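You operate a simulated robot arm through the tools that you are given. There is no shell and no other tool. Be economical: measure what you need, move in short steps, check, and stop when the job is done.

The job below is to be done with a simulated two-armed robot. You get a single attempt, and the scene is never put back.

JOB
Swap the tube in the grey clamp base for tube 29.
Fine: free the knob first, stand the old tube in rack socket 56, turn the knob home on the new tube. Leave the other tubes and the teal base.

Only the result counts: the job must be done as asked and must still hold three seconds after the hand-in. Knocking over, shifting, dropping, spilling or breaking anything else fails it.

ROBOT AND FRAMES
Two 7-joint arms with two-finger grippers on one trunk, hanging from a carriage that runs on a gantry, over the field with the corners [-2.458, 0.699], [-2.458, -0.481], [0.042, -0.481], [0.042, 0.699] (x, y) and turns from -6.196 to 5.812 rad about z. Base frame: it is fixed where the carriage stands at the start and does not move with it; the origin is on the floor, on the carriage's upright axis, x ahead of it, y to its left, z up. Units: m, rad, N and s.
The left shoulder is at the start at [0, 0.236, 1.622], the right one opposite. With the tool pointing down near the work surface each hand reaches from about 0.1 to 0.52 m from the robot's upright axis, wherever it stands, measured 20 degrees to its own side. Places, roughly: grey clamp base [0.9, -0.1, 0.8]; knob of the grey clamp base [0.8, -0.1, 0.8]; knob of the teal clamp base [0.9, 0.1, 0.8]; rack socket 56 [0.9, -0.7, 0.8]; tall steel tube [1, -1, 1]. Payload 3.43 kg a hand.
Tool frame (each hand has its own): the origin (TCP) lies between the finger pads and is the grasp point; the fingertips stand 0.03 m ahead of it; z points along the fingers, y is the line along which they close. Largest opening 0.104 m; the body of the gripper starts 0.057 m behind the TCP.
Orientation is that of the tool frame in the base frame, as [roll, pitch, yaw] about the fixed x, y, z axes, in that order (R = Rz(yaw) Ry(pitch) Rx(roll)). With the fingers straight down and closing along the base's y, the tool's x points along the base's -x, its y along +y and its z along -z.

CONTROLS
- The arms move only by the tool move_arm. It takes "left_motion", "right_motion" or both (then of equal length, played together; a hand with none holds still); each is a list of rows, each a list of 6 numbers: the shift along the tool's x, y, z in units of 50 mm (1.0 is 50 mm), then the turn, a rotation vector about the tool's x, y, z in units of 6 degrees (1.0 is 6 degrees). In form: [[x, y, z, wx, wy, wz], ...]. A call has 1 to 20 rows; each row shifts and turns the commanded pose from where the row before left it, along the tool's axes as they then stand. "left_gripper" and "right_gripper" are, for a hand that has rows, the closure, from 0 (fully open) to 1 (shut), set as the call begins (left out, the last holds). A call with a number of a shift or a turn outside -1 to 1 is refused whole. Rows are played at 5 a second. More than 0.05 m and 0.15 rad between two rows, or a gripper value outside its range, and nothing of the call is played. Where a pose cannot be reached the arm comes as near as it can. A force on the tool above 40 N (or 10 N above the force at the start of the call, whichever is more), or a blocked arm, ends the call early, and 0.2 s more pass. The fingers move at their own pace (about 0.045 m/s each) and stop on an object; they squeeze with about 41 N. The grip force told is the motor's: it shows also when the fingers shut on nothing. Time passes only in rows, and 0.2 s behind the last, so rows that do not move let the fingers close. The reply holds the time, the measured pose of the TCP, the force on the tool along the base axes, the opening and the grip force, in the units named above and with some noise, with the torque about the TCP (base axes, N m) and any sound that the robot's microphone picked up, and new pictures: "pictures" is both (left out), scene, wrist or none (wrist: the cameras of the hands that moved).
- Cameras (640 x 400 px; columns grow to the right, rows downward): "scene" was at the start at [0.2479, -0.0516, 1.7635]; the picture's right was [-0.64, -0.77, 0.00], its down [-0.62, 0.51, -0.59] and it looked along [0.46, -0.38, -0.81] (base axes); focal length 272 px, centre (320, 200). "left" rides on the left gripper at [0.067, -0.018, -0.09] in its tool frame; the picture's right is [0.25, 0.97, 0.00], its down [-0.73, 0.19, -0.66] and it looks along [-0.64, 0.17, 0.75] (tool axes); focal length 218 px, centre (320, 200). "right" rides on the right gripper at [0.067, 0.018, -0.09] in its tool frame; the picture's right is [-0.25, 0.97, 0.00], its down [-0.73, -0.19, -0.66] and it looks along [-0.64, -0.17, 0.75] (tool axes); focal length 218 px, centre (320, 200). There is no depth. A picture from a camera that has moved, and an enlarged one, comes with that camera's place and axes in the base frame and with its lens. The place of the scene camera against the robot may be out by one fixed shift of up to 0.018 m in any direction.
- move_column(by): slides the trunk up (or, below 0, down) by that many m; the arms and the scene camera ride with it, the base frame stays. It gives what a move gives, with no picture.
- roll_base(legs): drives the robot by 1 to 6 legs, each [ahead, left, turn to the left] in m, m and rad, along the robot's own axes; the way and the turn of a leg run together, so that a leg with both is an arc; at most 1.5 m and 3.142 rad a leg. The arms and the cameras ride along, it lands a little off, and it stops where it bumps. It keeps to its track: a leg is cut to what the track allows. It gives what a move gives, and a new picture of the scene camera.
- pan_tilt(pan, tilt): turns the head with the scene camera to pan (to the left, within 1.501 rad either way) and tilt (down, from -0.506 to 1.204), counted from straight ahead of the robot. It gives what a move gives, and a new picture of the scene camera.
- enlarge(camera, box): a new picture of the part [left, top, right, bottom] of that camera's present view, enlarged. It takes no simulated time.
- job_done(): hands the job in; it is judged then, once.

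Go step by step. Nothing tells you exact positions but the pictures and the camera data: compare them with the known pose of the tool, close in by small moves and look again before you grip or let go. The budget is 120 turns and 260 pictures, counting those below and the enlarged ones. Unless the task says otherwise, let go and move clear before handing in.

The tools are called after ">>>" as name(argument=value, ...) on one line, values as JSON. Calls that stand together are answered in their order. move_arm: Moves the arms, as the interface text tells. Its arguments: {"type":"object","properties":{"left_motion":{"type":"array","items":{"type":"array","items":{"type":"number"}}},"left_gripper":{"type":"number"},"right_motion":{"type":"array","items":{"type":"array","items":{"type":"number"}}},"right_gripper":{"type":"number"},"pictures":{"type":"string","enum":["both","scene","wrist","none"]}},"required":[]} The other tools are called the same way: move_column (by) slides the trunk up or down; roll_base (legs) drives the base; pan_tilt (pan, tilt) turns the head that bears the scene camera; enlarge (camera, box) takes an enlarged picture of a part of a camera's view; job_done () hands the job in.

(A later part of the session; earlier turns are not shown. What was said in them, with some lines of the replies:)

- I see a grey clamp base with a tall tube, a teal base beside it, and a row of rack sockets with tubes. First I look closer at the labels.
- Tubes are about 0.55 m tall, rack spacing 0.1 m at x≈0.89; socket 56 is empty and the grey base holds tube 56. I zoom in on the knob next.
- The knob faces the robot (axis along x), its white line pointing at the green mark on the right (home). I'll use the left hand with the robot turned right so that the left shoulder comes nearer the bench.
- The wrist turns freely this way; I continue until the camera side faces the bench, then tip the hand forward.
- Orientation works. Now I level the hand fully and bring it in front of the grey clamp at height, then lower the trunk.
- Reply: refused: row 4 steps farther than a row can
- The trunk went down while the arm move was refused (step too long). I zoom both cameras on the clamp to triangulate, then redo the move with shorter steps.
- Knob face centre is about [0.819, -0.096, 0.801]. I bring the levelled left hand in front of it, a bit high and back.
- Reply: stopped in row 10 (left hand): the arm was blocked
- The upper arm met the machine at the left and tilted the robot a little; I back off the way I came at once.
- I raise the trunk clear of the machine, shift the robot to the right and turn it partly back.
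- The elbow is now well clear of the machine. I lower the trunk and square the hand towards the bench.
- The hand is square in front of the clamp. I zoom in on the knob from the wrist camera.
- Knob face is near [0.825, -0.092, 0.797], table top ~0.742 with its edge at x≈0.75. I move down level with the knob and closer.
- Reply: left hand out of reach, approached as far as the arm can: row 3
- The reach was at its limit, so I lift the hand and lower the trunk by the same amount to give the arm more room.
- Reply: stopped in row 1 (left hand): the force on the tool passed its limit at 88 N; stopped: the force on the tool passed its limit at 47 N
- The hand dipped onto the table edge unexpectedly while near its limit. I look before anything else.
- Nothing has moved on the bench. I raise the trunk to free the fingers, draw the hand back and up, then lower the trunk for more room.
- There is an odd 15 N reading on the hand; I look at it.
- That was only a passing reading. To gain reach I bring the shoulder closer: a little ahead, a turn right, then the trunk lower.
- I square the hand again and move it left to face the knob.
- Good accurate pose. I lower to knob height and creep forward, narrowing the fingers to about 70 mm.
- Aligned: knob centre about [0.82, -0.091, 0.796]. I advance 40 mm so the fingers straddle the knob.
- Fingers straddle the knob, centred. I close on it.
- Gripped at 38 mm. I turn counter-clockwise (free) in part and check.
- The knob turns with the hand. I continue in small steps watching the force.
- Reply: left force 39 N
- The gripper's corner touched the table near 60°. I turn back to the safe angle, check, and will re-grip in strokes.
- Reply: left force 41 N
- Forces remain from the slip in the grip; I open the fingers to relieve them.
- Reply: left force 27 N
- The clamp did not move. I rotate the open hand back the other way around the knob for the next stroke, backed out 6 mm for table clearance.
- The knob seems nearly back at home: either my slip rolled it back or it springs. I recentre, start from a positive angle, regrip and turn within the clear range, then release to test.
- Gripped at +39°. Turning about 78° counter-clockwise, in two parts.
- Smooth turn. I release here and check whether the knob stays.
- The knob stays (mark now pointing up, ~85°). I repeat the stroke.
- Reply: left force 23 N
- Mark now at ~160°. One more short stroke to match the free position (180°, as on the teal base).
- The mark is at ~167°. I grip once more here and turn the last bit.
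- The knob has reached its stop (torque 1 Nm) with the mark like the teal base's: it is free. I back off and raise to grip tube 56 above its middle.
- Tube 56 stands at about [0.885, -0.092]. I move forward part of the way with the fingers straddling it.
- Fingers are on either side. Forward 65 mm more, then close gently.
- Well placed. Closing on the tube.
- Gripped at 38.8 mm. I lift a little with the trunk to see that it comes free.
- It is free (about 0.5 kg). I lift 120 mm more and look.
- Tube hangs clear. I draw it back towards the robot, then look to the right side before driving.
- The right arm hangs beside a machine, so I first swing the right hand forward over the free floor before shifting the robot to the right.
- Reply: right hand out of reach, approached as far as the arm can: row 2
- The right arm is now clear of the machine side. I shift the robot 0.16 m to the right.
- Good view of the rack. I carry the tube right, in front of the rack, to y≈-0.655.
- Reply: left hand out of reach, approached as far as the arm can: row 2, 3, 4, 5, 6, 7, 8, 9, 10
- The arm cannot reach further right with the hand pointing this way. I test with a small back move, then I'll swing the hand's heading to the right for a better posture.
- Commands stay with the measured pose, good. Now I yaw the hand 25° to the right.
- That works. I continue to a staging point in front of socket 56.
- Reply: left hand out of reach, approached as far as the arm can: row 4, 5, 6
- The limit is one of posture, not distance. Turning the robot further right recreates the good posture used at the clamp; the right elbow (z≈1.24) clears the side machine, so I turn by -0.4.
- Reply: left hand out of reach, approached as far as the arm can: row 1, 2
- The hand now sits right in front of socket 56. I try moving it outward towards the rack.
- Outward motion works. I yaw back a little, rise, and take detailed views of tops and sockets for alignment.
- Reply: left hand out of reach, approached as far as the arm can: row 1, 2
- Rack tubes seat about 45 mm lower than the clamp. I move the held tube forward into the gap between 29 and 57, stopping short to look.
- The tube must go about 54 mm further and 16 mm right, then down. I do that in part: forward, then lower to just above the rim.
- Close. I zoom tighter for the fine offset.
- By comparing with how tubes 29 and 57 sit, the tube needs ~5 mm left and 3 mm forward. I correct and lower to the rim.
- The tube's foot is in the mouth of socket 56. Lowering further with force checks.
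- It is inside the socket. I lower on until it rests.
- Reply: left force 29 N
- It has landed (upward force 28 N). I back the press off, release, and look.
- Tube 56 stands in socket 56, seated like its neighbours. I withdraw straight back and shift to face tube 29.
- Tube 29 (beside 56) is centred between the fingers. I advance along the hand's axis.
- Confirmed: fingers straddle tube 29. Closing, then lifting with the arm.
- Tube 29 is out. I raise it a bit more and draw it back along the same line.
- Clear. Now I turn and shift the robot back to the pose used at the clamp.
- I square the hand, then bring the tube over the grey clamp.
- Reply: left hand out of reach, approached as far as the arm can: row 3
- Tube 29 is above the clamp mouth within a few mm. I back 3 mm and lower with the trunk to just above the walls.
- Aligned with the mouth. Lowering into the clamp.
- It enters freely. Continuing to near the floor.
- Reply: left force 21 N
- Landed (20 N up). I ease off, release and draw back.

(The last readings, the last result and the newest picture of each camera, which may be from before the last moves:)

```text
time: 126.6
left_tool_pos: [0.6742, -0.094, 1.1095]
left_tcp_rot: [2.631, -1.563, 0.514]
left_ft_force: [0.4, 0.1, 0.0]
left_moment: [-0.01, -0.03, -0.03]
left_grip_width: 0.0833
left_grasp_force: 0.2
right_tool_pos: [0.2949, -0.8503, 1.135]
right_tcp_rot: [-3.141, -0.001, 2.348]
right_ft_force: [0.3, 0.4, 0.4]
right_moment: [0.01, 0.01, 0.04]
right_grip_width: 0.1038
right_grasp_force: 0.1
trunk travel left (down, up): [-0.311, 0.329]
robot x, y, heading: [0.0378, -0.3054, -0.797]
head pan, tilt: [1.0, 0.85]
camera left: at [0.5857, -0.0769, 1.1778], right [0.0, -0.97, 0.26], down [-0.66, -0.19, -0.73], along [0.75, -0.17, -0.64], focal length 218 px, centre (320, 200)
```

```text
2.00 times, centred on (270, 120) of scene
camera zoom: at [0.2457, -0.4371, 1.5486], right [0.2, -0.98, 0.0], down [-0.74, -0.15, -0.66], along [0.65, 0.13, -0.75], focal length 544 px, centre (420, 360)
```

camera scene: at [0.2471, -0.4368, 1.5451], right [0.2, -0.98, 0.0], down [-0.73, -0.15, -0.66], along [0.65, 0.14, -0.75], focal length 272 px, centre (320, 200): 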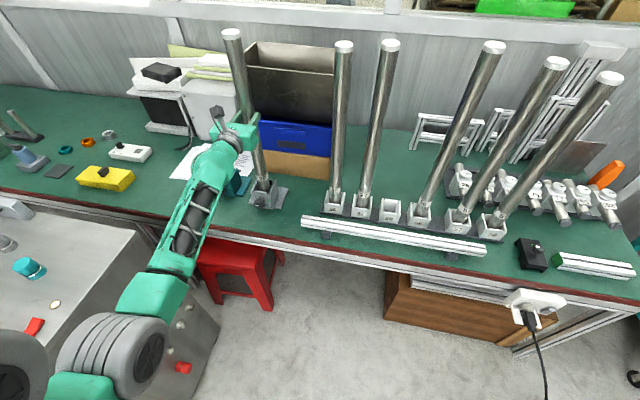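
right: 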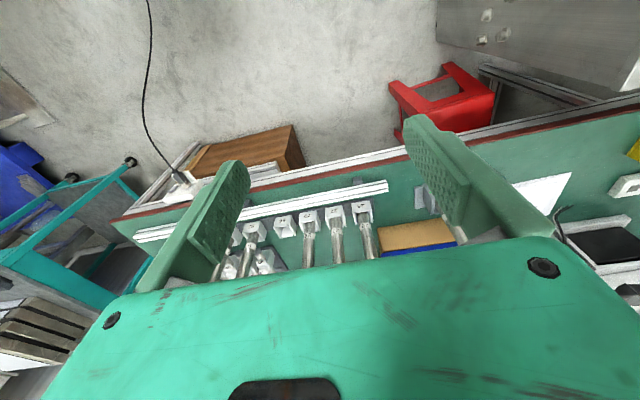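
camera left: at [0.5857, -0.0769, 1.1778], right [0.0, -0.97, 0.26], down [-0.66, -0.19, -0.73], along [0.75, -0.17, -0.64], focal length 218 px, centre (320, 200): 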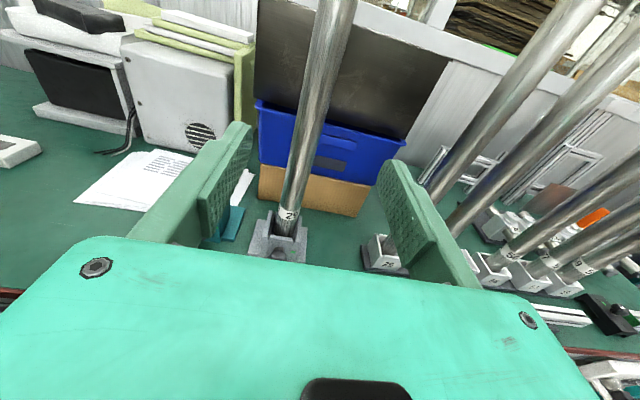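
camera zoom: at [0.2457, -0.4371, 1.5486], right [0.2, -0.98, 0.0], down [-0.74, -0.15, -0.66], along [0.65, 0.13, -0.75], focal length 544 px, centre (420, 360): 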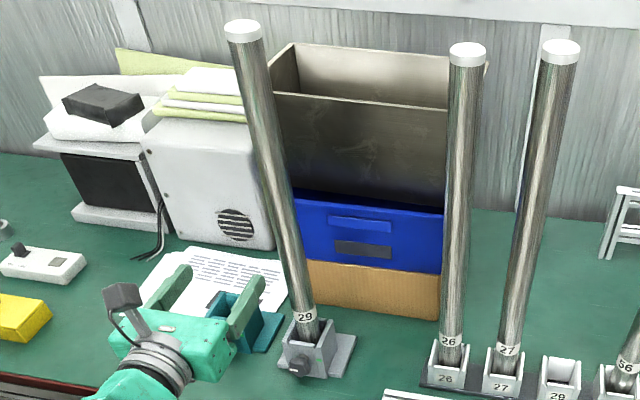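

Tube 29 stands in the clamp. Now down to the knob: trunk down, then the hand level with it.

>>> move_column(by=-0.176)

>>> move_arm(left_motion=[[-0.7, 0, 0, 0, 0, 0], [-0.7, 0, 0, 0, 0, 0], [-0.7, 0, 0, 0, 0, 0], [-0.6, -0.05, 0.2, 0, 0, 0], [0, 0, 0.6, 0, 0, 0], [0, 0, 0.6, 0, 0, 0], [0, 0, 0.4, 0, 0, 0]], left_gripper=0.33, pictures="wrist")

>>> enlarge(camera="left", box=[220, 40, 420, 200])

```text
time: 128.6
left_tool_pos: [0.6768, -0.0928, 0.9349]
left_tcp_rot: [2.351, -1.562, 0.792]
left_ft_force: [-0.2, -0.5, 0.7]
left_moment: [-0.05, 0.01, 0.01]
left_grip_width: 0.0833
left_grasp_force: 0.1
right_tool_pos: [0.2952, -0.8495, 0.9596]
right_tcp_rot: [-3.141, -0.003, 2.348]
right_ft_force: [-0.2, 0.5, 0.3]
right_moment: [0.0, 0.02, 0.01]
right_grip_width: 0.1038
right_grasp_force: 0.1
trunk travel left (down, up): [-0.135, 0.505]
robot x, y, heading: [0.0395, -0.3054, -0.793]
head pan, tilt: [1.0, 0.85]
```

```text
time: 130.2
left_tool_pos: [0.767, -0.0928, 0.8003]
left_tcp_rot: [2.151, -1.567, 0.989]
left_ft_force: [-0.8, -0.2, 0.1]
left_moment: [0.0, -0.03, 0.0]
left_grip_width: 0.07
left_grasp_force: 0.0
right_tool_pos: [0.2963, -0.8492, 0.9575]
right_tcp_rot: [-3.14, 0.0, 2.348]
right_ft_force: [0.5, 0.0, 0.2]
right_moment: [0.03, 0.03, 0.0]
right_grip_width: 0.1038
right_grasp_force: 0.0
trunk travel left (down, up): [-0.135, 0.505]
robot x, y, heading: [0.0397, -0.3066, -0.801]
head pan, tilt: [1.0, 0.85]
camera left: at [0.6779, -0.0747, 0.8688], right [0.0, -0.97, 0.26], down [-0.66, -0.19, -0.73], along [0.75, -0.17, -0.64], focal length 218 px, centre (320, 200)
```

left: 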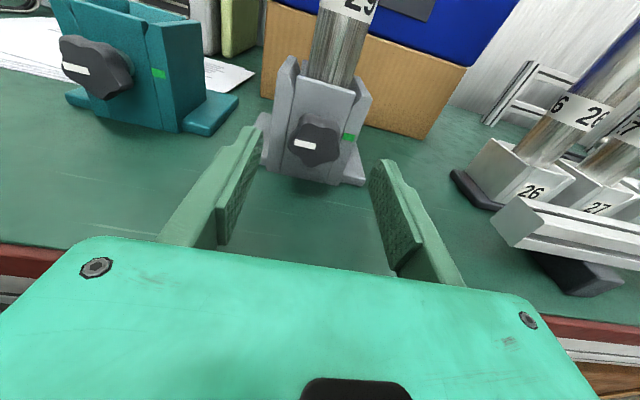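

```text
2.50 times, centred on (320, 120) of left
camera zoom: at [0.6779, -0.0747, 0.8688], right [0.0, -0.97, 0.26], down [-0.66, -0.19, -0.73], along [0.75, -0.17, -0.64], focal length 546 px, centre (320, 400)
```

zoom: 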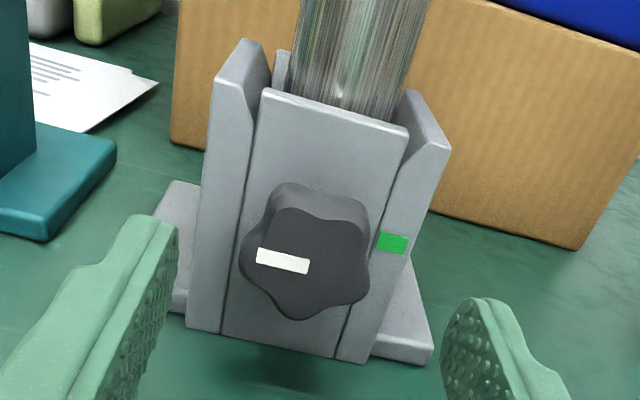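

Same layout as before. I pre-rotate the hand -36°, advance onto the knob, and grip.

>>> move_arm(left_motion=[[-0.06, -0.04, 0, 0, 0, -1], [0, 0, 0, 0, 0, -1], [0, 0, 0, 0, 0, -1], [0, 0, 0, 0, 0, -1], [0, 0, 0, 0, 0, -1], [0, 0, 0, 0, 0, -1], [0, 0, 0.4, 0, 0, 0], [0, 0, 0.33, 0, 0, 0]], pictures="none")

>>> move_arm(left_motion=[[0, 0, 0, 0, 0, 0], [0, 0, 0, 0, 0, 0], [0, 0, 0, 0, 0, 0], [0, 0, 0, 0, 0, 0]], left_gripper=1.0, pictures="wrist")

```text
time: 132.0
left_tool_pos: [0.8024, -0.091, 0.7972]
left_tcp_rot: [1.577, -0.939, 1.569]
left_ft_force: [-0.2, 0.0, 0.3]
left_moment: [-0.03, -0.01, -0.01]
left_grip_width: 0.0697
left_grasp_force: 0.1
right_tool_pos: [0.2962, -0.8495, 0.9594]
right_tcp_rot: [3.141, 0.0, 2.349]
right_ft_force: [-0.4, -0.2, 0.2]
right_moment: [0.03, 0.03, 0.03]
right_grip_width: 0.1039
right_grasp_force: 0.0
trunk travel left (down, up): [-0.135, 0.505]
robot x, y, heading: [0.0349, -0.3071, -0.792]
head pan, tilt: [1.0, 0.85]
```

```text
time: 133.0
left_tool_pos: [0.8015, -0.0888, 0.7964]
left_tcp_rot: [1.581, -0.939, 1.566]
left_ft_force: [7.3, 8.4, -9.0]
left_moment: [0.08, -0.06, 0.45]
left_grip_width: 0.0381
left_grasp_force: 44.7
right_tool_pos: [0.2967, -0.8487, 0.9581]
right_tcp_rot: [3.142, -0.001, 2.347]
right_ft_force: [-0.3, 0.0, -0.5]
right_moment: [-0.02, 0.0, 0.05]
right_grip_width: 0.1038
right_grasp_force: 0.1
trunk travel left (down, up): [-0.135, 0.505]
robot x, y, heading: [0.034, -0.3056, -0.794]
head pan, tilt: [1.0, 0.85]
camera left: at [0.7127, -0.0356, 0.8416], right [0.01, -0.63, 0.78], down [-0.66, -0.59, -0.47], along [0.75, -0.51, -0.42], focal length 218 px, centre (320, 200)
```

left: 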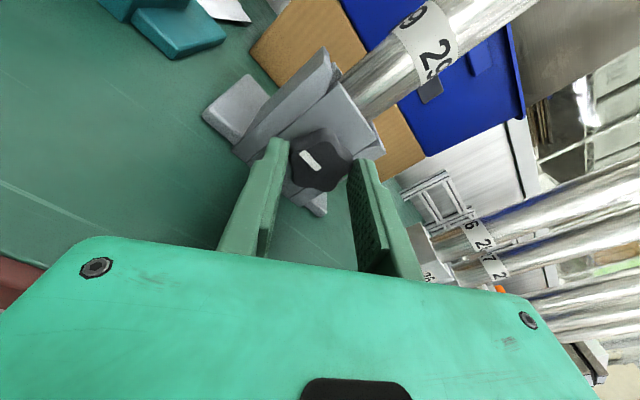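

Gripped. First clockwise stroke of 78°, release, rewind, second grip and stroke.

>>> move_arm(left_motion=[[0, 0, 0, 0, 0, 1], [0, 0, 0, 0, 0, 1], [0, 0, 0, 0, 0, 1], [0, 0, 0, 0, 0, 1], [0, 0, 0, 0, 0, 1], [0, 0, 0, 0, 0, 1], [0, 0, 0, 0, 0, 1], [0, 0, 0, 0, 0, 1], [0, 0, 0, 0, 0, 1], [0, 0, 0, 0, 0, 1], [0, 0, 0, 0, 0, 1], [0, 0, 0, 0, 0, 1], [0, 0, 0, 0, 0, 1]], pictures="none")

>>> move_arm(left_motion=[[0, 0, 0, 0, 0, 0], [0, 0, 0, 0, 0, 0], [0, 0, 0, 0, 0, 0], [0, 0, 0, 0, 0, -1], [0, 0, 0, 0, 0, -1], [0, 0, 0, 0, 0, -1], [0, 0, 0, 0, 0, -1], [0, 0, 0, 0, 0, -1], [0, 0, 0, 0, 0, -1], [0, 0, 0, 0, 0, -1], [0, 0, 0, 0, 0, -1], [0, 0, 0, 0, 0, -1], [0, 0, 0, 0, 0, -1], [0, 0, 0, 0, 0, -1], [0, 0, 0, 0, 0, -1], [0, 0, 0, 0, 0, -1]], left_gripper=0.34, pictures="wrist")

```text
time: 135.8
left_tool_pos: [0.8025, -0.0923, 0.7959]
left_tcp_rot: [-1.575, -0.839, -1.571]
left_ft_force: [-3.3, -8.0, 5.6]
left_moment: [-0.04, -0.34, -0.38]
left_grip_width: 0.0381
left_grasp_force: 45.0
right_tool_pos: [0.2954, -0.8504, 0.9596]
right_tcp_rot: [-3.14, 0.0, 2.346]
right_ft_force: [0.1, 0.1, 0.4]
right_moment: [-0.04, -0.03, 0.01]
right_grip_width: 0.1039
right_grasp_force: 0.0
trunk travel left (down, up): [-0.135, 0.505]
robot x, y, heading: [0.037, -0.3059, -0.794]
head pan, tilt: [1.0, 0.85]
```

```text
time: 139.2
left_tool_pos: [0.8026, -0.0898, 0.795]
left_tcp_rot: [1.575, -0.936, 1.568]
left_ft_force: [0.9, 0.5, -0.8]
left_moment: [0.01, 0.01, -0.01]
left_grip_width: 0.0687
left_grasp_force: 0.1
right_tool_pos: [0.2956, -0.8498, 0.9585]
right_tcp_rot: [3.141, 0.001, 2.348]
right_ft_force: [0.1, -0.5, -0.3]
right_moment: [0.01, -0.04, 0.02]
right_grip_width: 0.1039
right_grasp_force: 0.2
trunk travel left (down, up): [-0.135, 0.505]
robot x, y, heading: [0.039, -0.3038, -0.795]
head pan, tilt: [1.0, 0.85]
camera left: at [0.7124, -0.0363, 0.8413], right [0.0, -0.63, 0.78], down [-0.66, -0.59, -0.47], along [0.75, -0.51, -0.42], focal length 218 px, centre (320, 200)
```

left: 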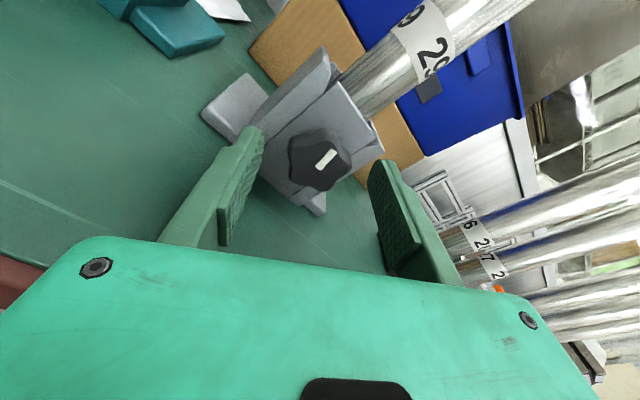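

The mark moved from 9 o'clock to near the top. Second stroke.

>>> move_arm(left_motion=[[0, 0, 0, 0, 0, 0], [0, 0, 0, 0, 0, 0], [0, 0, 0, 0, 0, 0], [0, 0, 0, 0, 0, 0], [0, 0, 0, 0, 0, 1], [0, 0, 0, 0, 0, 1], [0, 0, 0, 0, 0, 1], [0, 0, 0, 0, 0, 1], [0, 0, 0, 0, 0, 1], [0, 0, 0, 0, 0, 1], [0, 0, 0, 0, 0, 1], [0, 0, 0, 0, 0, 1], [0, 0, 0, 0, 0, 1], [0, 0, 0, 0, 0, 1], [0, 0, 0, 0, 0, 1], [0, 0, 0, 0, 0, 1], [0, 0, 0, 0, 0, 1]], left_gripper=1.0, pictures="none")

>>> move_arm(left_motion=[[0, 0, 0, 0, 0, 0], [0, 0, 0, 0, 0, 0], [0, 0, 0, 0, 0, 0], [0, 0, 0, 0, 0, -1], [0, 0, 0, 0, 0, -1], [0, 0, 0, 0, 0, -1], [0, 0, 0, 0, 0, -1], [0, 0, 0, 0, 0, -1], [0, 0, 0, 0, 0, -1], [0, 0, 0, 0, 0, -1]], left_gripper=0.34, pictures="none")

>>> enlarge(camera="left", box=[220, 60, 420, 220])

```text
time: 142.8
left_tool_pos: [0.802, -0.0915, 0.7954]
left_tcp_rot: [-1.575, -0.84, -1.569]
left_ft_force: [-3.5, -5.3, 4.5]
left_moment: [-0.03, -0.12, 0.26]
left_grip_width: 0.0384
left_grasp_force: 45.5
right_tool_pos: [0.2969, -0.8503, 0.9598]
right_tcp_rot: [3.14, 0.0, 2.347]
right_ft_force: [0.7, 0.0, -0.3]
right_moment: [-0.02, -0.05, -0.01]
right_grip_width: 0.1039
right_grasp_force: 0.1
trunk travel left (down, up): [-0.135, 0.505]
robot x, y, heading: [0.0385, -0.3036, -0.793]
head pan, tilt: [1.0, 0.85]
```

```text
time: 145.0
left_tool_pos: [0.8023, -0.0889, 0.7958]
left_tcp_rot: [2.165, -1.565, 0.978]
left_ft_force: [0.4, -0.6, 0.5]
left_moment: [0.01, -0.01, 0.01]
left_grip_width: 0.0685
left_grasp_force: 0.0
right_tool_pos: [0.2958, -0.8496, 0.9584]
right_tcp_rot: [-3.141, 0.0, 2.349]
right_ft_force: [0.2, 0.2, 0.7]
right_moment: [0.01, 0.02, 0.01]
right_grip_width: 0.1039
right_grasp_force: 0.1
trunk travel left (down, up): [-0.135, 0.505]
robot x, y, heading: [0.039, -0.3053, -0.792]
head pan, tilt: [1.0, 0.85]
```

```text
2.50 times, centred on (320, 140) of left
camera zoom: at [0.7129, -0.072, 0.8643], right [0.0, -0.97, 0.26], down [-0.66, -0.19, -0.73], along [0.75, -0.17, -0.64], focal length 546 px, centre (320, 350)
```

zoom: 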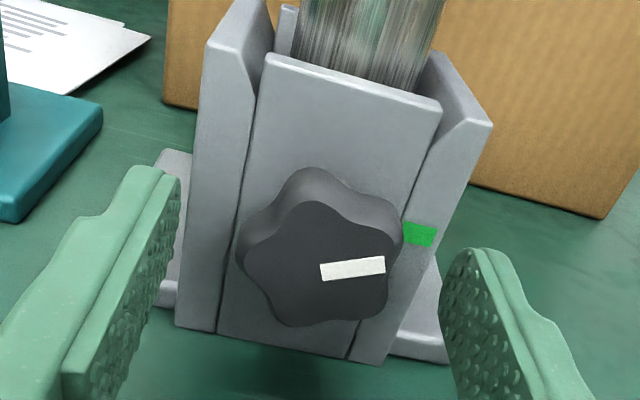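

Mark at ~26° before home. I grip here and turn the remainder, watching the torque.

>>> move_arm(left_motion=[[0, 0, 0, 0, 0, 0], [0, 0, 0, 0, 0, 0], [0, 0, 0, 0, 0, 0], [0, 0, 0, 0, 0, 0], [0, 0, 0, 0, 0, 1], [0, 0, 0, 0, 0, 1], [0, 0, 0, 0, 0, 1], [0, 0, 0, 0, 0, 1]], left_gripper=1.0, pictures="none")

>>> move_arm(left_motion=[[0, 0, 0, 0, 0, 0.5], [0, 0, 0, 0, 0, 0.5]], pictures="none")

>>> enlarge(camera="left", box=[220, 60, 420, 220])

```text
time: 146.8
left_tool_pos: [0.8025, -0.0912, 0.7959]
left_tcp_rot: [-1.58, -1.155, -1.561]
left_ft_force: [1.0, -4.1, -1.6]
left_moment: [-0.01, 0.14, 0.48]
left_grip_width: 0.0386
left_grasp_force: 44.7
right_tool_pos: [0.2969, -0.8505, 0.9586]
right_tcp_rot: [-3.141, 0.002, 2.348]
right_ft_force: [-0.8, 0.3, 0.2]
right_moment: [-0.01, 0.0, 0.01]
right_grip_width: 0.104
right_grasp_force: 0.0
trunk travel left (down, up): [-0.135, 0.505]
robot x, y, heading: [0.0358, -0.3042, -0.795]
head pan, tilt: [1.0, 0.85]
```

```text
time: 147.4
left_tool_pos: [0.8023, -0.0915, 0.7965]
left_tcp_rot: [-1.576, -1.049, -1.565]
left_ft_force: [3.4, -5.4, -2.1]
left_moment: [-0.36, -0.04, -0.21]
left_grip_width: 0.0383
left_grasp_force: 45.2
right_tool_pos: [0.2967, -0.8507, 0.9597]
right_tcp_rot: [3.141, 0.0, 2.349]
right_ft_force: [0.1, 0.2, 0.4]
right_moment: [0.0, -0.03, -0.02]
right_grip_width: 0.104
right_grasp_force: 0.0
trunk travel left (down, up): [-0.135, 0.505]
robot x, y, heading: [0.0375, -0.3077, -0.789]
head pan, tilt: [1.0, 0.85]
```

```text
2.50 times, centred on (320, 140) of left
camera zoom: at [0.7129, -0.1101, 0.8648], right [0.0, -0.96, -0.26], down [-0.66, 0.2, -0.73], along [0.75, 0.17, -0.64], focal length 546 px, centre (320, 350)
```

zoom: 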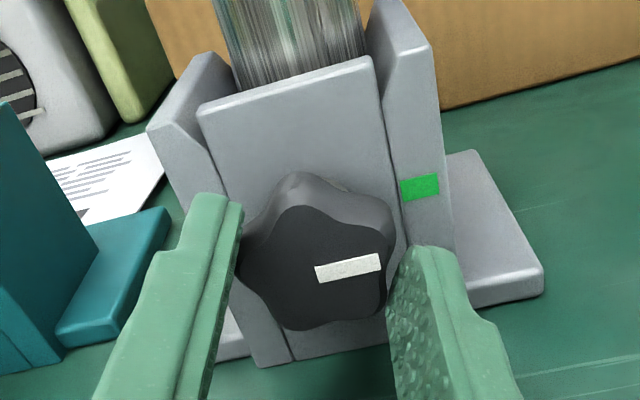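

The mark is at 0° and torque is rising. A touch more to be firmly home.

>>> move_arm(left_motion=[[0, 0, 0, 0, 0, 0.5], [0, 0, 0, 0, 0, 0.3]], pictures="none")

>>> move_arm(left_motion=[[0, 0, 0, 0, 0, 0], [0, 0, 0, 0, 0, 0], [0, 0, 0, 0, 0, 0], [0, 0, -0.4, 0, 0, 0], [0, 0, -0.7, 0, 0, -1], [0, 0, -0.8, 0, 0, -1], [0, 0, -0.6, 0, 0, -1]], left_gripper=0.3, pictures="both")

>>> enlarge(camera="left", box=[220, 20, 420, 180])

```text
time: 148.0
left_tool_pos: [0.8018, -0.093, 0.7959]
left_tcp_rot: [-1.578, -0.968, -1.565]
left_ft_force: [1.4, -6.6, -0.9]
left_moment: [-0.81, 0.01, -0.2]
left_grip_width: 0.0382
left_grasp_force: 45.0
right_tool_pos: [0.295, -0.8503, 0.9589]
right_tcp_rot: [3.141, 0.002, 2.347]
right_ft_force: [0.1, 0.1, 0.4]
right_moment: [-0.01, 0.03, 0.02]
right_grip_width: 0.1041
right_grasp_force: 0.1
trunk travel left (down, up): [-0.135, 0.505]
robot x, y, heading: [0.0403, -0.3036, -0.798]
head pan, tilt: [1.0, 0.85]
```

```text
time: 149.6
left_tool_pos: [0.6746, -0.0873, 0.7967]
left_tcp_rot: [-1.585, -1.281, -1.557]
left_ft_force: [0.3, -0.8, 0.3]
left_moment: [-0.05, 0.02, 0.0]
left_grip_width: 0.073
left_grasp_force: 0.2
right_tool_pos: [0.2944, -0.8495, 0.9585]
right_tcp_rot: [3.141, 0.0, 2.348]
right_ft_force: [0.5, -0.5, 0.6]
right_moment: [0.01, -0.01, -0.01]
right_grip_width: 0.104
right_grasp_force: 0.0
trunk travel left (down, up): [-0.135, 0.505]
robot x, y, heading: [0.0348, -0.3037, -0.793]
head pan, tilt: [1.0, 0.85]
camera scene: at [0.2454, -0.4372, 1.3725], right [0.2, -0.98, 0.0], down [-0.74, -0.15, -0.66], along [0.65, 0.13, -0.75], focal length 272 px, centre (320, 200)
camera left: at [0.5853, -0.0902, 0.8684], right [0.0, -1.0, -0.03], down [-0.66, 0.02, -0.75], along [0.75, 0.02, -0.66], focal length 218 px, centre (320, 200)
```

scene: 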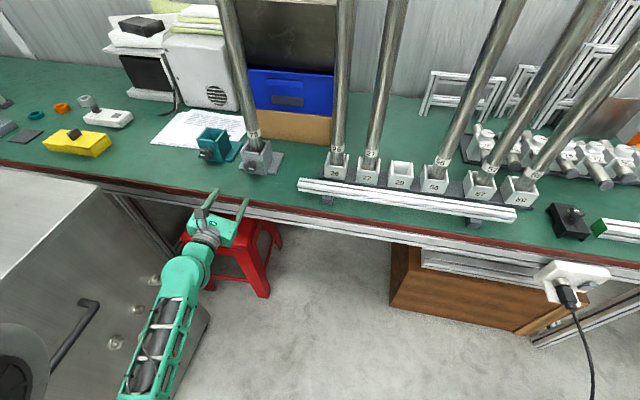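
left: 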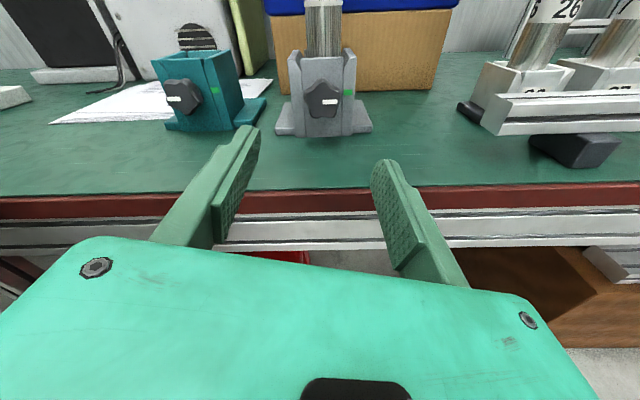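

```text
2.50 times, centred on (320, 100) of left
camera zoom: at [0.5853, -0.0902, 0.8684], right [0.0, -1.0, -0.03], down [-0.66, 0.02, -0.75], along [0.75, 0.02, -0.66], focal length 546 px, centre (320, 450)
```

zoom: 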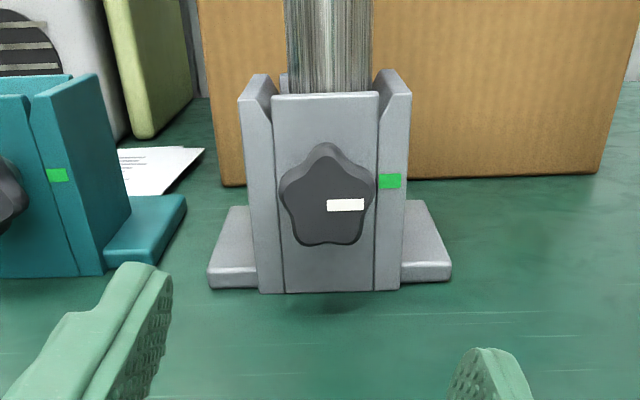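

The knob is home with its line at the green mark, tube 29 stands upright in the grey clamp, tube 56 is in socket 56, and the hands are clear. I hand the job in.

>>> job_done()

```text
The job is handed in.
```

The swap is done and handed in: tube 29 is clamped in the grey base with the knob turned home, and the old tube 56 stands in rack socket 56.

I saw no shift in the other tubes or the teal base in the pictures. There were three unplanned contacts along the way. The left arm bumped the machine on the left once, the open fingers touched the front edge of the bench, and the gripper body touched the bench while turning the knob. I saw nothing move on the bench after the last two; after the machine bump I backed off at once but made no separate check of it.
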